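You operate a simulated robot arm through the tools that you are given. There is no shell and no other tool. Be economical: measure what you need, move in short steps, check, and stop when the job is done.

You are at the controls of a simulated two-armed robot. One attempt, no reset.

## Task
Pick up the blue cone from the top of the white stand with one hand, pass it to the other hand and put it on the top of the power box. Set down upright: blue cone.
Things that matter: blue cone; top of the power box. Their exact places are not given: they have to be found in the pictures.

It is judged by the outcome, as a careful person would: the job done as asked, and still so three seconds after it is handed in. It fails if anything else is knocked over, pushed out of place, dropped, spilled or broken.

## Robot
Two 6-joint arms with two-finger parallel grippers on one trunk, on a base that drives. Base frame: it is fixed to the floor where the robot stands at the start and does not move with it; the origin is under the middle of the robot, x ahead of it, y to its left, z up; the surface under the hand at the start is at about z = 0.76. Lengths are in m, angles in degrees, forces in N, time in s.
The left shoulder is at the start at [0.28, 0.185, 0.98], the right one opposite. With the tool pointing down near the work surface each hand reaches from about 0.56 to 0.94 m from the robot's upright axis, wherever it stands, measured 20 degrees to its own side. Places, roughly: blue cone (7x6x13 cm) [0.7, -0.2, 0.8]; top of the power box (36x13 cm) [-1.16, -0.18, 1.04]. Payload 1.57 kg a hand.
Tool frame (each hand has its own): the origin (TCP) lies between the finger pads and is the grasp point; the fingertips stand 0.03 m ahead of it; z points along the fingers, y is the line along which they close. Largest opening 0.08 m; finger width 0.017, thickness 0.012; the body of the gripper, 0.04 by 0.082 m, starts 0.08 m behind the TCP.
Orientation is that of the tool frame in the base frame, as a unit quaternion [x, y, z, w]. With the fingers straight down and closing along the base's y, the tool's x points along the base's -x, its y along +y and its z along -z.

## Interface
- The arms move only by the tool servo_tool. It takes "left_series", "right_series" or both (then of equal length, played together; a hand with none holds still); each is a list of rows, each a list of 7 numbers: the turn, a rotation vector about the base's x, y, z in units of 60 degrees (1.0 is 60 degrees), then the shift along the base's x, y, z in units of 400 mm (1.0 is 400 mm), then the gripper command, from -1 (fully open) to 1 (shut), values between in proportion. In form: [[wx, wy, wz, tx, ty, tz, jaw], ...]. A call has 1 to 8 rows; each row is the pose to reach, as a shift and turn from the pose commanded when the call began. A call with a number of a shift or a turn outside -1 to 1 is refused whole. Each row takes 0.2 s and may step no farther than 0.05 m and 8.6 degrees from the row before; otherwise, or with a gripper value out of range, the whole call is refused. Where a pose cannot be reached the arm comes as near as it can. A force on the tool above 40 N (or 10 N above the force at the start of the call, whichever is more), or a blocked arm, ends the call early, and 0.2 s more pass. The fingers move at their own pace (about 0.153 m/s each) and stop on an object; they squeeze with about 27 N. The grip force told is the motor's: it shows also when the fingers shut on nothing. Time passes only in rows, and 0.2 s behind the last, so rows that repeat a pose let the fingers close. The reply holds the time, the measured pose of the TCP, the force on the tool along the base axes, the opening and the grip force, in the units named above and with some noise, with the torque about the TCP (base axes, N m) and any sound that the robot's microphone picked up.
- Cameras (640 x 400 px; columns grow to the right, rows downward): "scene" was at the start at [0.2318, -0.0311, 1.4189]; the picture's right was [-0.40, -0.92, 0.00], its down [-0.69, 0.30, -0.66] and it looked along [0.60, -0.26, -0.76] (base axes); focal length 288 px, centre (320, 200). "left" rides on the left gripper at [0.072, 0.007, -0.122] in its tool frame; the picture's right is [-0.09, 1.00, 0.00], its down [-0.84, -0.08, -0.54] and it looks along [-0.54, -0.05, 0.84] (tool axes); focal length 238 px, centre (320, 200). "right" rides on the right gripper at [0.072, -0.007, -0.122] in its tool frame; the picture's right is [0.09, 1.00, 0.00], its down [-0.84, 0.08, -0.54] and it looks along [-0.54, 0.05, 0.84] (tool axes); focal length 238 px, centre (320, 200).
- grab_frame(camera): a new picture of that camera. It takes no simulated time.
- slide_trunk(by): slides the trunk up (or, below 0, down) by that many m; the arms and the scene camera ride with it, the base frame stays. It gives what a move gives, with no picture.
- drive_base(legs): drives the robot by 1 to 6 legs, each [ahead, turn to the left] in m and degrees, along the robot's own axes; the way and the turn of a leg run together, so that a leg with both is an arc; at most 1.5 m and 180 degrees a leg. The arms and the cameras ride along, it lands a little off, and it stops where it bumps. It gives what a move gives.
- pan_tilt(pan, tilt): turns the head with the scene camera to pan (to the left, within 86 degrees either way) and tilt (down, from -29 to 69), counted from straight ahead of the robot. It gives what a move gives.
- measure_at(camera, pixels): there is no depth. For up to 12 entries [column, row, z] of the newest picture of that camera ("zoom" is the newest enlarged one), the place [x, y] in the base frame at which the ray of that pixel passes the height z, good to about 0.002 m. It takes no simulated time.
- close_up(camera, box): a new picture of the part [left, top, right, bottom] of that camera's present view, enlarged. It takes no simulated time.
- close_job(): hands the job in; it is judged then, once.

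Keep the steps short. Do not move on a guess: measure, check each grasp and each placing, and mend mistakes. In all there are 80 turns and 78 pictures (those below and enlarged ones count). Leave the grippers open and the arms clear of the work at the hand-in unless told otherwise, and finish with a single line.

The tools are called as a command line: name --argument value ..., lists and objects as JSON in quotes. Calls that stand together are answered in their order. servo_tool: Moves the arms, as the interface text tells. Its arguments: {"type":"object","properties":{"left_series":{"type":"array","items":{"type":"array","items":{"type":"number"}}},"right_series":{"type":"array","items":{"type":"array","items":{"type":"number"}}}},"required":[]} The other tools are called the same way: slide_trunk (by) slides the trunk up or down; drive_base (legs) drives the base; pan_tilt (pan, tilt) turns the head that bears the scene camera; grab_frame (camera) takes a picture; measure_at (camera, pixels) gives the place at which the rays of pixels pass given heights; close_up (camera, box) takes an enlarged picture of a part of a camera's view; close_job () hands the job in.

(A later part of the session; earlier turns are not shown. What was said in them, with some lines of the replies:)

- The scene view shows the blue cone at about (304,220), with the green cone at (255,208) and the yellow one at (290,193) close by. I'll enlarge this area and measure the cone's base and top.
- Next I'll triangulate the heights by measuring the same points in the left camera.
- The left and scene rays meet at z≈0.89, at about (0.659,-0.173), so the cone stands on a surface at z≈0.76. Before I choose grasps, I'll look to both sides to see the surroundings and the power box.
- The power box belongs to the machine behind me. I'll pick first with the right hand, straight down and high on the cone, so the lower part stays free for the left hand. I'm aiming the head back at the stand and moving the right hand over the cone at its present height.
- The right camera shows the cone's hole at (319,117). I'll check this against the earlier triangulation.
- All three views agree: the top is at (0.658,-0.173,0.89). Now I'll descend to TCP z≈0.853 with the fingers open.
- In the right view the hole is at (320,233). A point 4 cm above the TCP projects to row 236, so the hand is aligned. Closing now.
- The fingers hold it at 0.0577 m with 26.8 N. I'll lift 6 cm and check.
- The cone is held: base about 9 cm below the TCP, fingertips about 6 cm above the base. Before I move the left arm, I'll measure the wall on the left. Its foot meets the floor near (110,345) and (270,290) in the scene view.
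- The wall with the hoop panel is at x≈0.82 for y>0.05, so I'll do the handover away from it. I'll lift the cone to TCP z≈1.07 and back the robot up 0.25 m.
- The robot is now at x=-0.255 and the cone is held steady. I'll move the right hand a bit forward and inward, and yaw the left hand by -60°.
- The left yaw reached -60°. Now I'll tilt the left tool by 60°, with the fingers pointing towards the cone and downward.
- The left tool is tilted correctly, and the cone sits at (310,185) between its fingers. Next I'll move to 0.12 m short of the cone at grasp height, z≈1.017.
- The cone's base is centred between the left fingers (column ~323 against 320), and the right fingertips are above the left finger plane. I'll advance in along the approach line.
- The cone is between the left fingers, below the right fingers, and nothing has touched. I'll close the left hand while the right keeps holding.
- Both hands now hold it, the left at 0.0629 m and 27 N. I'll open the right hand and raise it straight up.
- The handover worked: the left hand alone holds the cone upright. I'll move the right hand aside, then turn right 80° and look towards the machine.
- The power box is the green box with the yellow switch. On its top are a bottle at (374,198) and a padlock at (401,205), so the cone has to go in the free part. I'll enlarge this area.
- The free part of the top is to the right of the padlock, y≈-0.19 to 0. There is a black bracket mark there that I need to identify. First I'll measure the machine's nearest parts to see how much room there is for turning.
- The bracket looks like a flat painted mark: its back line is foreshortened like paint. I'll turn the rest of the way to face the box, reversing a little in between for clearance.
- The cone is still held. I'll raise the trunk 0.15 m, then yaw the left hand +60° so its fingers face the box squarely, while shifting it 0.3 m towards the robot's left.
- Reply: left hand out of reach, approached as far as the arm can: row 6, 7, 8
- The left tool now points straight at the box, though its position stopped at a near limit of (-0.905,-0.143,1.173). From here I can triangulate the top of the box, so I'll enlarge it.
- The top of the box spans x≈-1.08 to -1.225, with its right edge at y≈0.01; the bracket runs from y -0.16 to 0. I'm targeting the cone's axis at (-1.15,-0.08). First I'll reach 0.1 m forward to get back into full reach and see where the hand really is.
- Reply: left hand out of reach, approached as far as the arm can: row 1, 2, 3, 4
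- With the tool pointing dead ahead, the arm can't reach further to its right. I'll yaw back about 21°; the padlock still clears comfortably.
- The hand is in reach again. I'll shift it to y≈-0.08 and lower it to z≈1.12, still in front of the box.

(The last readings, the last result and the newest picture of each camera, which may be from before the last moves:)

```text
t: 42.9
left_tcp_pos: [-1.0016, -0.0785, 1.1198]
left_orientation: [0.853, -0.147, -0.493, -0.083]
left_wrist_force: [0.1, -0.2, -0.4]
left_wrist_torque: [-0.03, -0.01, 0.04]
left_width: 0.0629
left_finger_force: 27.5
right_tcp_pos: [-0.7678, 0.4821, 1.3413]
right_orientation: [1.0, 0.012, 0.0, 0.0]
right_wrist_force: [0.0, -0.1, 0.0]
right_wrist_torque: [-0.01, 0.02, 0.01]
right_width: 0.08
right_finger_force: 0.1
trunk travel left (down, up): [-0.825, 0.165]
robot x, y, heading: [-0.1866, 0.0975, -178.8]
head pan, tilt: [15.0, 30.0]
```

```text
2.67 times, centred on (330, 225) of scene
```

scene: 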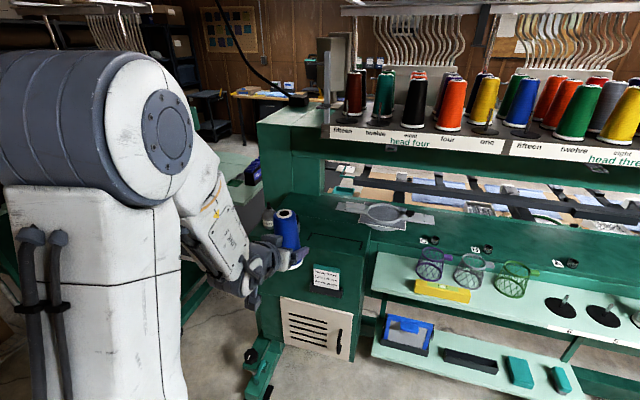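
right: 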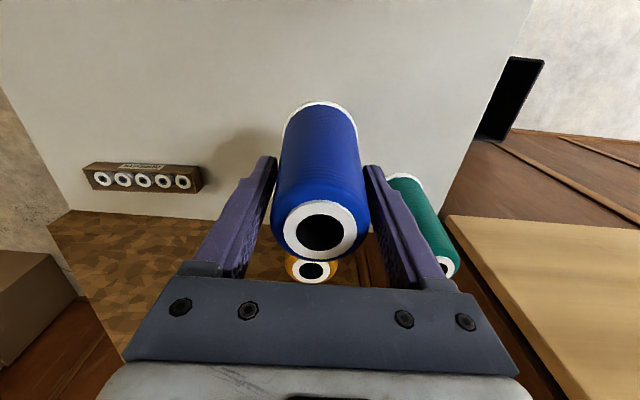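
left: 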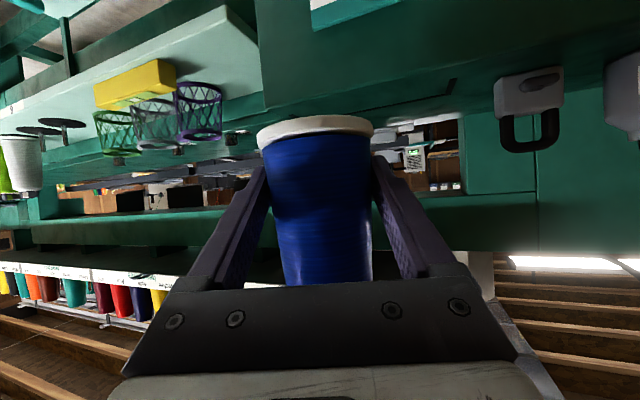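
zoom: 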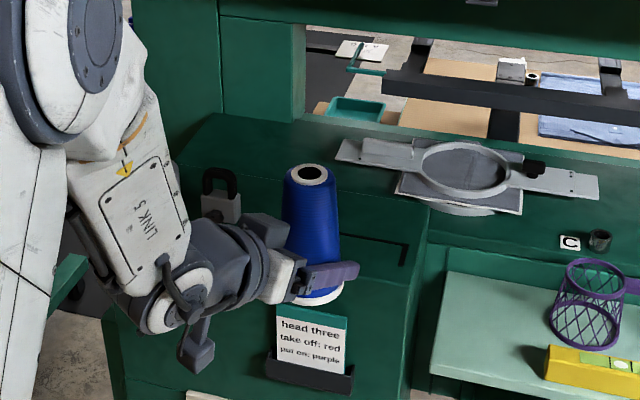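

The cone's base clears the box top, and the padlock is well to the side. I'll move forward 0.15 m at the same height.

servo_tool --left_series '[[0, 0, 0, -0.1, 0, 0, 1], [0, 0, 0, -0.2, 0, 0, 1], [0, 0, 0, -0.3, 0, 0, 1], [0, 0, 0, -0.372, 0, 0, 1], [0, 0, 0, -0.372, 0, 0, 1]]'

grab_frame --camera "left"

close_up --camera "scene" --box '[230, 150, 422, 270]'

```text
t: 44.1
left_tcp_pos: [-1.1527, -0.0792, 1.1183]
left_orientation: [0.854, -0.147, -0.493, -0.082]
left_wrist_force: [-1.0, -0.4, -1.3]
left_wrist_torque: [0.0, 0.01, -0.01]
left_width: 0.063
left_finger_force: 26.9
right_tcp_pos: [-0.7666, 0.4827, 1.3413]
right_orientation: [1.0, 0.013, 0.0, 0.0]
right_wrist_force: [-0.6, 0.0, 0.4]
right_wrist_torque: [-0.01, 0.01, -0.01]
right_width: 0.0801
right_finger_force: 0.1
trunk travel left (down, up): [-0.825, 0.165]
robot x, y, heading: [-0.1844, 0.0995, -178.7]
head pan, tilt: [15.0, 30.0]
```

```text
45 pictures are left
```

left: 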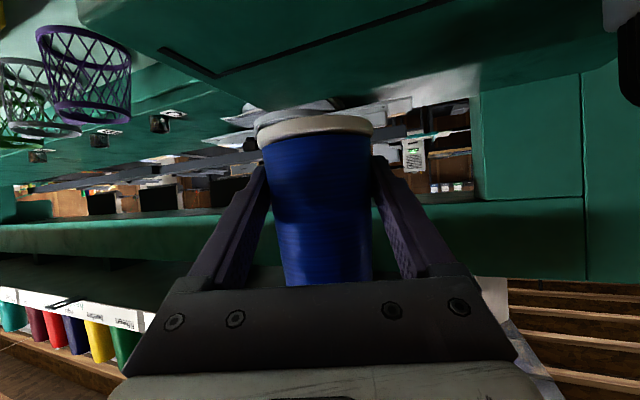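

```text
3.33 times, centred on (326, 210) of scene
```

zoom: 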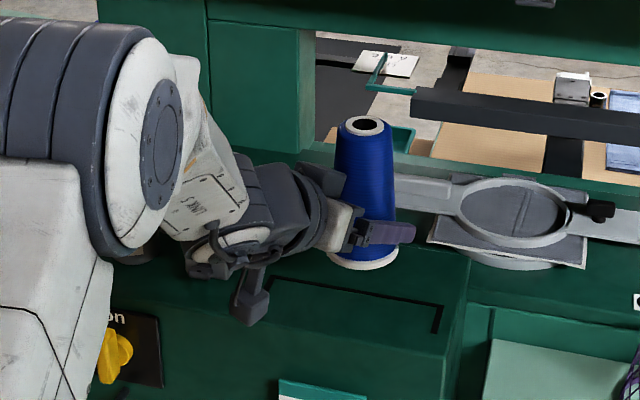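

The cone hovers above the top. I'll check where the hoop frame is and the cone's projected footprint.

measure_at --camera "zoom" --pixels '[[428, 240, 1.04], [428, 240, 1.06], [400, 208, 1.06], [363, 269, 1.082], [328, 256, 1.082], [398, 252, 1.082], [470, 262, 1.04]]'

```text
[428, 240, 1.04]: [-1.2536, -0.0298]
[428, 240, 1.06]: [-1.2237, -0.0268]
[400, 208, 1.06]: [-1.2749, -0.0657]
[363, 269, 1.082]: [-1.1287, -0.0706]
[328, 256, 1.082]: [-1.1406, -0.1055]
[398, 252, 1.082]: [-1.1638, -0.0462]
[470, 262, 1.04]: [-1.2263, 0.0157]
```

The footprint stays on the top, at x -1.19 to -1.115, with the frame behind it at x≤-1.22. I'll lower it 0.03 m and check the gap.

servo_tool --left_series '[[0, 0, 0, 0.006, 0, -0.03, 1], [0, 0, 0, 0.006, 0, -0.06, 1], [0, 0, 0, 0.006, 0, -0.075, 1], [0, 0, 0, 0.006, 0, -0.075, 1]]'

grab_frame --camera "left"

close_up --camera "scene" --box '[280, 170, 408, 250]'

```text
t: 45.1
left_tcp_pos: [-1.1484, -0.0798, 1.0902]
left_orientation: [0.853, -0.148, -0.493, -0.083]
left_wrist_force: [0.5, 0.1, -2.7]
left_wrist_torque: [0.01, 0.02, -0.04]
left_width: 0.063
left_finger_force: 27.7
right_tcp_pos: [-0.7679, 0.4818, 1.3417]
right_orientation: [1.0, 0.012, 0.001, 0.0]
right_wrist_force: [-0.4, -0.2, -0.9]
right_wrist_torque: [-0.01, 0.0, -0.01]
right_width: 0.0798
right_finger_force: 0.2
trunk travel left (down, up): [-0.825, 0.165]
robot x, y, heading: [-0.1829, 0.0989, -178.7]
head pan, tilt: [15.0, 30.0]
```

```text
43 pictures are left
```

left: 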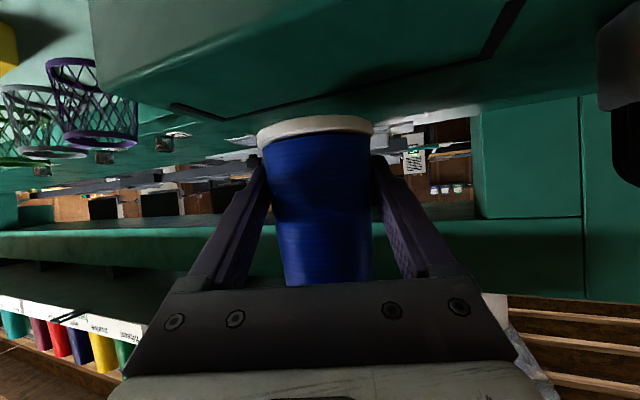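

```text
5.00 times, centred on (344, 210) of scene
```

zoom: 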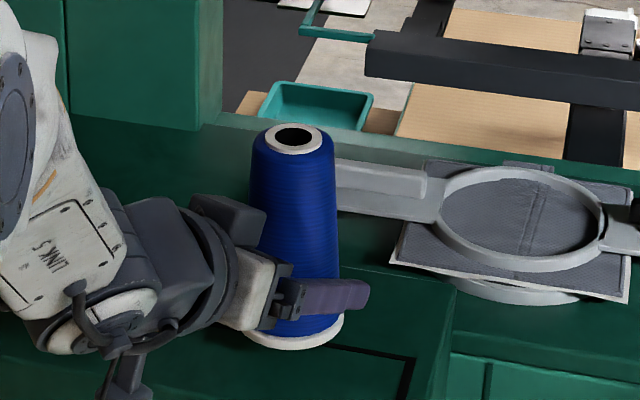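

A gap of roughly 1.4 cm is expected. I'll lower in small steps and watch the force.

servo_tool --left_series '[[0, 0, 0, 0, 0, -0.015, 1], [0, 0, 0, 0, 0, -0.025, 1], [0, 0, 0, 0, 0, -0.025, 1]]'

grab_frame --camera "left"

```text
t: 45.9
left_tcp_pos: [-1.1478, -0.0802, 1.0791]
left_orientation: [0.853, -0.148, -0.494, -0.083]
left_wrist_force: [0.0, 0.4, -1.2]
left_wrist_torque: [-0.03, 0.03, -0.03]
left_width: 0.0628
left_finger_force: 26.5
right_tcp_pos: [-0.7667, 0.4813, 1.3406]
right_orientation: [1.0, 0.013, 0.0, 0.0]
right_wrist_force: [-0.5, 0.7, 0.6]
right_wrist_torque: [0.01, -0.01, -0.02]
right_width: 0.0797
right_finger_force: 0.0
trunk travel left (down, up): [-0.825, 0.165]
robot x, y, heading: [-0.1879, 0.0983, -179.0]
head pan, tilt: [15.0, 30.0]
```

```text
41 pictures are left
```

left: 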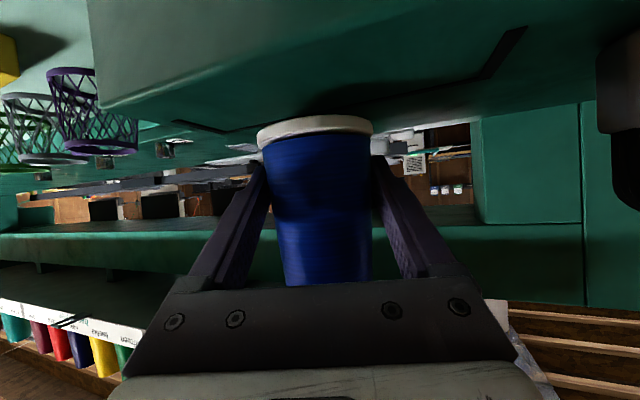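

No contact yet (-1.2 N). Continuing in 2 mm steps.

servo_tool --left_series '[[0, 0, 0, 0, 0, -0.005, 1], [0, 0, 0, 0, 0, -0.005, 1]]'

servo_tool --left_series '[[0, 0, 0, 0, 0, -0.005, 1], [0, 0, 0, 0, 0, -0.005, 1]]'

close_up --camera "left" --box '[220, 80, 412, 200]'

```text
t: 46.5
left_tcp_pos: [-1.1485, -0.0796, 1.0784]
left_orientation: [0.854, -0.147, -0.493, -0.082]
left_wrist_force: [-0.5, 0.0, -1.9]
left_wrist_torque: [0.0, -0.02, 0.01]
left_width: 0.063
left_finger_force: 27.1
right_tcp_pos: [-0.7666, 0.4819, 1.3423]
right_orientation: [1.0, 0.012, 0.0, 0.0]
right_wrist_force: [-0.3, -0.2, 0.3]
right_wrist_torque: [-0.03, -0.02, 0.0]
right_width: 0.0801
right_finger_force: 0.1
trunk travel left (down, up): [-0.825, 0.165]
robot x, y, heading: [-0.1898, 0.1015, -178.8]
head pan, tilt: [15.0, 30.0]
```

```text
t: 47.1
left_tcp_pos: [-1.1468, -0.0805, 1.0761]
left_orientation: [0.853, -0.147, -0.493, -0.083]
left_wrist_force: [-0.3, -0.7, -1.0]
left_wrist_torque: [0.03, 0.04, 0.01]
left_width: 0.063
left_finger_force: 27.2
right_tcp_pos: [-0.7658, 0.4822, 1.3416]
right_orientation: [1.0, 0.012, -0.001, -0.001]
right_wrist_force: [-0.1, -0.7, 0.7]
right_wrist_torque: [0.01, 0.0, -0.01]
right_width: 0.0804
right_finger_force: 0.1
trunk travel left (down, up): [-0.825, 0.165]
robot x, y, heading: [-0.189, 0.0999, -179.0]
head pan, tilt: [15.0, 30.0]
```

```text
3.33 times, centred on (316, 140) of left
```

zoom: 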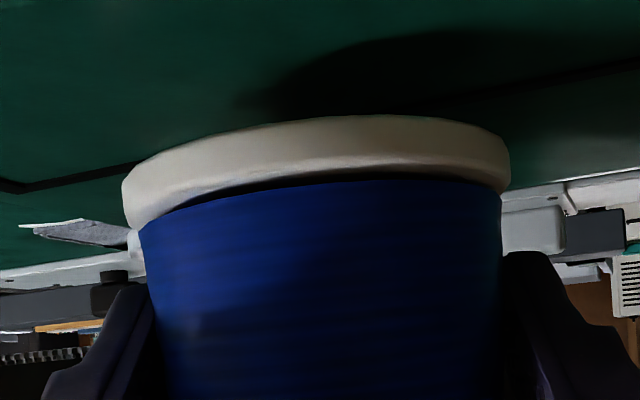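

No contact yet; the shadow is still slightly apart from the base. Continuing down.

servo_tool --left_series '[[0, 0, 0, 0, 0, -0.005, 1], [0, 0, 0, 0, 0, -0.005, 1]]'

servo_tool --left_series '[[0, 0, 0, 0, 0, -0.005, 1], [0, 0, 0, 0, 0, -0.005, 1]]'

close_up --camera "left" --box '[220, 80, 412, 200]'

```text
t: 47.7
left_tcp_pos: [-1.1478, -0.081, 1.0759]
left_orientation: [0.853, -0.148, -0.493, -0.083]
left_wrist_force: [0.1, -1.4, -0.7]
left_wrist_torque: [-0.01, -0.01, 0.04]
left_width: 0.0631
left_finger_force: 27.1
right_tcp_pos: [-0.7667, 0.4818, 1.3411]
right_orientation: [1.0, 0.013, 0.0, 0.0]
right_wrist_force: [0.3, 0.2, 0.0]
right_wrist_torque: [0.02, 0.01, -0.02]
right_width: 0.0799
right_finger_force: 0.1
trunk travel left (down, up): [-0.825, 0.165]
robot x, y, heading: [-0.186, 0.0972, -178.9]
head pan, tilt: [15.0, 30.0]
```

```text
t: 48.3
left_tcp_pos: [-1.1473, -0.08, 1.0736]
left_orientation: [0.853, -0.148, -0.493, -0.083]
left_wrist_force: [-0.6, -0.9, -0.7]
left_wrist_torque: [-0.03, 0.01, -0.02]
left_width: 0.063
left_finger_force: 27.3
right_tcp_pos: [-0.7658, 0.4824, 1.3416]
right_orientation: [1.0, 0.013, 0.0, -0.001]
right_wrist_force: [0.5, 0.1, -0.6]
right_wrist_torque: [-0.01, -0.02, -0.01]
right_width: 0.0801
right_finger_force: 0.2
trunk travel left (down, up): [-0.825, 0.165]
robot x, y, heading: [-0.1876, 0.1043, -179.0]
head pan, tilt: [15.0, 30.0]
```

```text
3.33 times, centred on (316, 140) of left
```

zoom: 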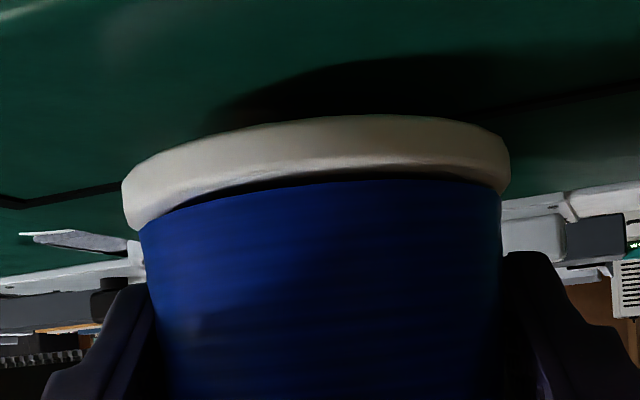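

Contact hasn't come yet but it's close. Two more small steps.

servo_tool --left_series '[[0, 0, 0, 0, 0, -0.006, 1], [0, 0, 0, 0, 0, -0.006, 1]]'

servo_tool --left_series '[[0, 0, 0, 0, 0, -0.006, 1], [0, 0, 0, 0, 0, -0.006, 1]]'

close_up --camera "left" --box '[220, 80, 412, 200]'

```text
t: 48.9
left_tcp_pos: [-1.148, -0.0802, 1.0718]
left_orientation: [0.854, -0.148, -0.492, -0.083]
left_wrist_force: [1.6, 0.7, -2.0]
left_wrist_torque: [-0.03, -0.04, 0.0]
left_width: 0.0629
left_finger_force: 26.8
right_tcp_pos: [-0.7667, 0.4814, 1.3408]
right_orientation: [1.0, 0.012, 0.0, 0.0]
right_wrist_force: [-0.1, 0.3, 0.9]
right_wrist_torque: [0.02, -0.02, 0.0]
right_width: 0.08
right_finger_force: 0.1
trunk travel left (down, up): [-0.825, 0.165]
robot x, y, heading: [-0.1869, 0.0966, -179.1]
head pan, tilt: [15.0, 30.0]
```

```text
t: 49.5
left_tcp_pos: [-1.1485, -0.0801, 1.0685]
left_orientation: [0.854, -0.148, -0.493, -0.083]
left_wrist_force: [-0.5, 0.4, -1.1]
left_wrist_torque: [0.02, 0.0, 0.02]
left_width: 0.0628
left_finger_force: 27.1
right_tcp_pos: [-0.7667, 0.4821, 1.3396]
right_orientation: [1.0, 0.011, 0.0, 0.0]
right_wrist_force: [0.4, 0.7, -0.1]
right_wrist_torque: [0.01, -0.03, 0.04]
right_width: 0.0802
right_finger_force: 0.1
trunk travel left (down, up): [-0.825, 0.165]
robot x, y, heading: [-0.1912, 0.1005, -178.6]
head pan, tilt: [15.0, 30.0]
```

```text
3.33 times, centred on (316, 140) of left
```

zoom: 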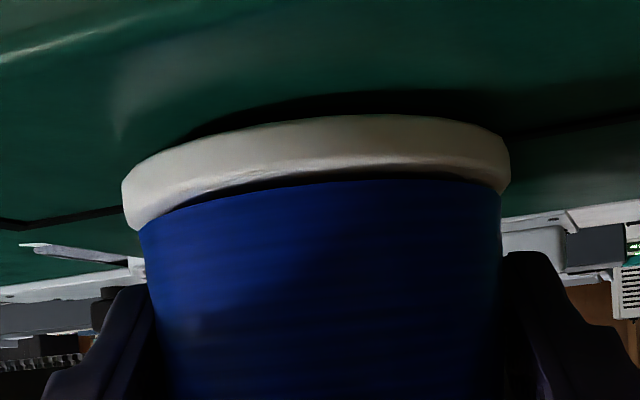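

The shadow is closing in on the base. A few more 2 mm steps.

servo_tool --left_series '[[0, 0, 0, 0, 0, -0.005, 1], [0, 0, 0, 0, 0, -0.005, 1]]'

servo_tool --left_series '[[0, 0, 0, 0, 0, -0.005, 1], [0, 0, 0, 0, 0, -0.005, 1]]'

close_up --camera "left" --box '[220, 80, 412, 200]'

```text
t: 50.1
left_tcp_pos: [-1.1475, -0.0803, 1.0661]
left_orientation: [0.854, -0.147, -0.493, -0.082]
left_wrist_force: [0.1, -1.0, -2.4]
left_wrist_torque: [-0.01, 0.04, 0.01]
left_width: 0.0629
left_finger_force: 26.6
right_tcp_pos: [-0.7664, 0.4821, 1.3412]
right_orientation: [1.0, 0.012, 0.0, 0.0]
right_wrist_force: [-0.1, -0.7, 0.4]
right_wrist_torque: [-0.02, -0.02, 0.02]
right_width: 0.08
right_finger_force: 0.1
trunk travel left (down, up): [-0.825, 0.165]
robot x, y, heading: [-0.1881, 0.0985, -178.6]
head pan, tilt: [15.0, 30.0]
```

```text
t: 50.7
left_tcp_pos: [-1.1471, -0.0809, 1.0657]
left_orientation: [0.853, -0.148, -0.494, -0.082]
left_wrist_force: [0.5, 0.5, 2.5]
left_wrist_torque: [-0.13, 0.03, 0.05]
left_width: 0.0632
left_finger_force: 27.0
right_tcp_pos: [-0.7666, 0.4817, 1.342]
right_orientation: [1.0, 0.012, 0.0, 0.0]
right_wrist_force: [0.5, -0.4, 0.1]
right_wrist_torque: [0.01, -0.01, 0.0]
right_width: 0.0801
right_finger_force: 0.1
trunk travel left (down, up): [-0.825, 0.165]
robot x, y, heading: [-0.1851, 0.1013, -178.8]
head pan, tilt: [15.0, 30.0]
```

```text
3.33 times, centred on (316, 140) of left
```

zoom: 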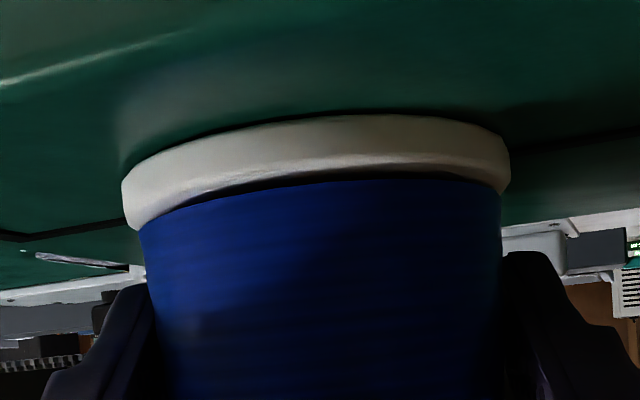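

Contact: the vertical force changed from about -1.5 to +2.5 N. I'll press 1 mm more and open gradually.

servo_tool --left_series '[[0, 0, 0, 0, 0, -0.0025, 1], [0, 0, 0, 0, 0, -0.0025, 0.4], [0, 0, 0, 0, 0, -0.0025, 0], [0, 0, 0, 0, 0, -0.0025, -0.5], [0, 0, 0, 0, 0, -0.0025, -1], [0, 0, 0, 0, 0, -0.0025, -1]]'

grab_frame --camera "left"

close_up --camera "scene" --box '[280, 170, 408, 250]'

```text
t: 52.1
left_tcp_pos: [-1.1471, -0.0813, 1.0634]
left_orientation: [0.854, -0.147, -0.492, -0.082]
left_wrist_force: [0.3, -0.1, 0.1]
left_wrist_torque: [0.02, 0.03, 0.0]
left_width: 0.08
left_finger_force: 0.0
right_tcp_pos: [-0.766, 0.4835, 1.3413]
right_orientation: [1.0, 0.012, 0.001, 0.0]
right_wrist_force: [0.1, -0.1, -0.1]
right_wrist_torque: [-0.05, 0.02, 0.04]
right_width: 0.08
right_finger_force: 0.0
trunk travel left (down, up): [-0.825, 0.165]
robot x, y, heading: [-0.1875, 0.1022, -178.6]
head pan, tilt: [15.0, 30.0]
```

```text
36 pictures are left
```

left: 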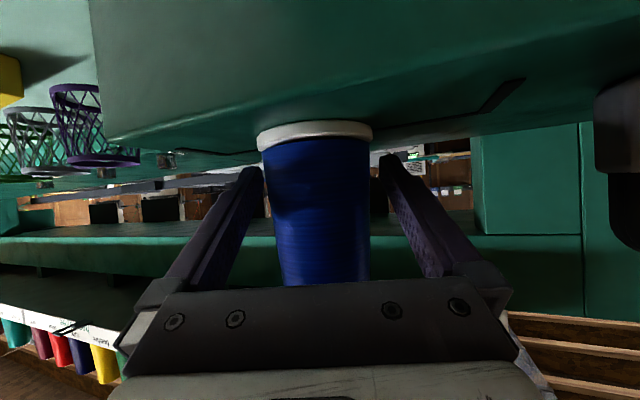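

```text
5.00 times, centred on (344, 210) of scene
```

zoom: 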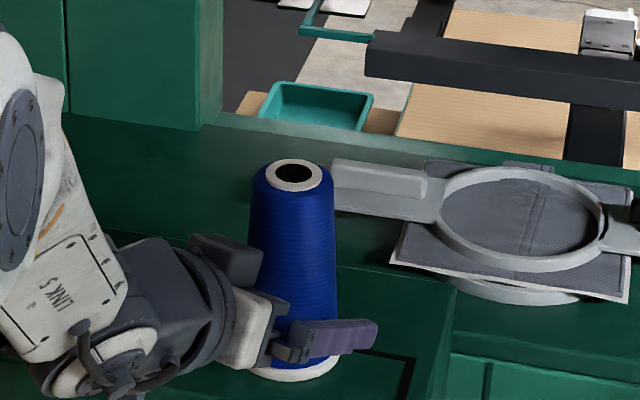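

It's released, standing upright, with gaps on both sides. I'll back the hand out along its approach line.

servo_tool --left_series '[[0, 0, 0, 0.04, -0.014, 0, -1], [0, 0, 0, 0.1, -0.035, 0, -1], [0, 0, 0, 0.19, -0.066, 0, -1], [0, 0, 0, 0.29, -0.1, 0, -1], [0, 0, 0, 0.38, -0.133, 0, -1]]'

close_up --camera "scene" --box '[230, 150, 422, 270]'

grab_frame --camera "left"

```text
t: 53.3
left_tcp_pos: [-0.9942, -0.1332, 1.0639]
left_orientation: [0.853, -0.148, -0.493, -0.082]
left_wrist_force: [0.2, 0.0, 0.2]
left_wrist_torque: [0.04, -0.01, 0.0]
left_width: 0.0802
left_finger_force: 0.1
right_tcp_pos: [-0.7672, 0.4827, 1.3406]
right_orientation: [1.0, 0.013, 0.001, 0.001]
right_wrist_force: [-0.7, 0.2, -1.0]
right_wrist_torque: [0.0, 0.0, -0.03]
right_width: 0.08
right_finger_force: 0.1
trunk travel left (down, up): [-0.825, 0.165]
robot x, y, heading: [-0.1888, 0.0969, -178.5]
head pan, tilt: [15.0, 30.0]
```

```text
3.33 times, centred on (326, 210) of scene
```

zoom: 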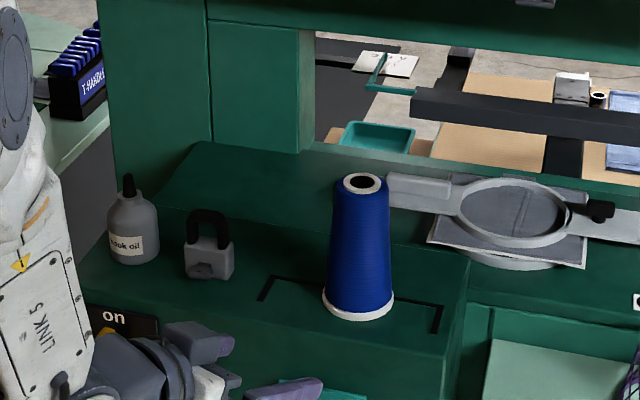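

```text
33 pictures are left
```

left: 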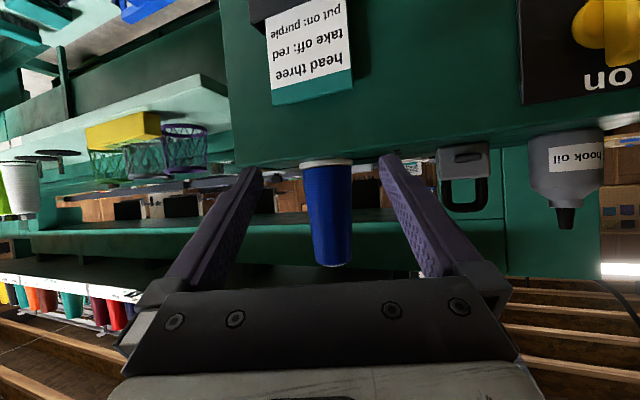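

The cone stands upright within the bracket on the power box, and the bottle and padlock are untouched. I'll back the robot up 0.1 m to be well clear and take a last look.

drive_base --legs '[[-0.1, 0]]'

grab_frame --camera "scene"

```text
t: 54.4
left_tcp_pos: [-0.8925, -0.1318, 1.0641]
left_orientation: [0.853, -0.147, -0.493, -0.083]
left_wrist_force: [-0.1, -0.4, 0.5]
left_wrist_torque: [0.02, 0.0, -0.01]
left_width: 0.0801
left_finger_force: 0.0
right_tcp_pos: [-0.6658, 0.4825, 1.3408]
right_orientation: [1.0, 0.013, 0.0, 0.001]
right_wrist_force: [0.2, 0.3, 0.2]
right_wrist_torque: [0.0, -0.02, 0.02]
right_width: 0.0801
right_finger_force: 0.0
trunk travel left (down, up): [-0.825, 0.165]
robot x, y, heading: [-0.0853, 0.1051, -178.5]
head pan, tilt: [15.0, 30.0]
```

```text
32 pictures are left
```

scene: 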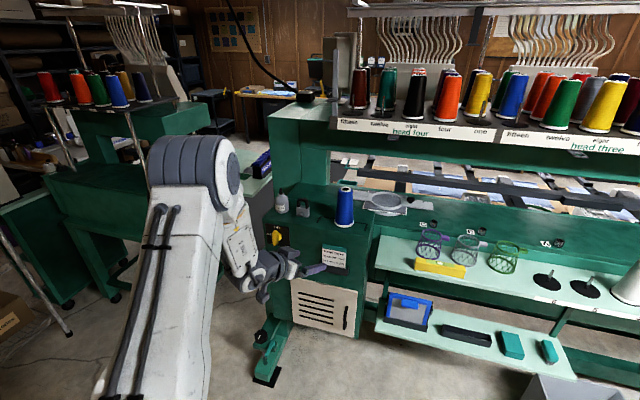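

The cone is upright on the box at (345,207), both grippers are open and the arms are clear. Handing in.

close_job

```text
The job is handed in.
```

The blue cone was picked up with the right hand, passed to the left, and is standing upright on top of the power box, with both grippers open and the arms clear.
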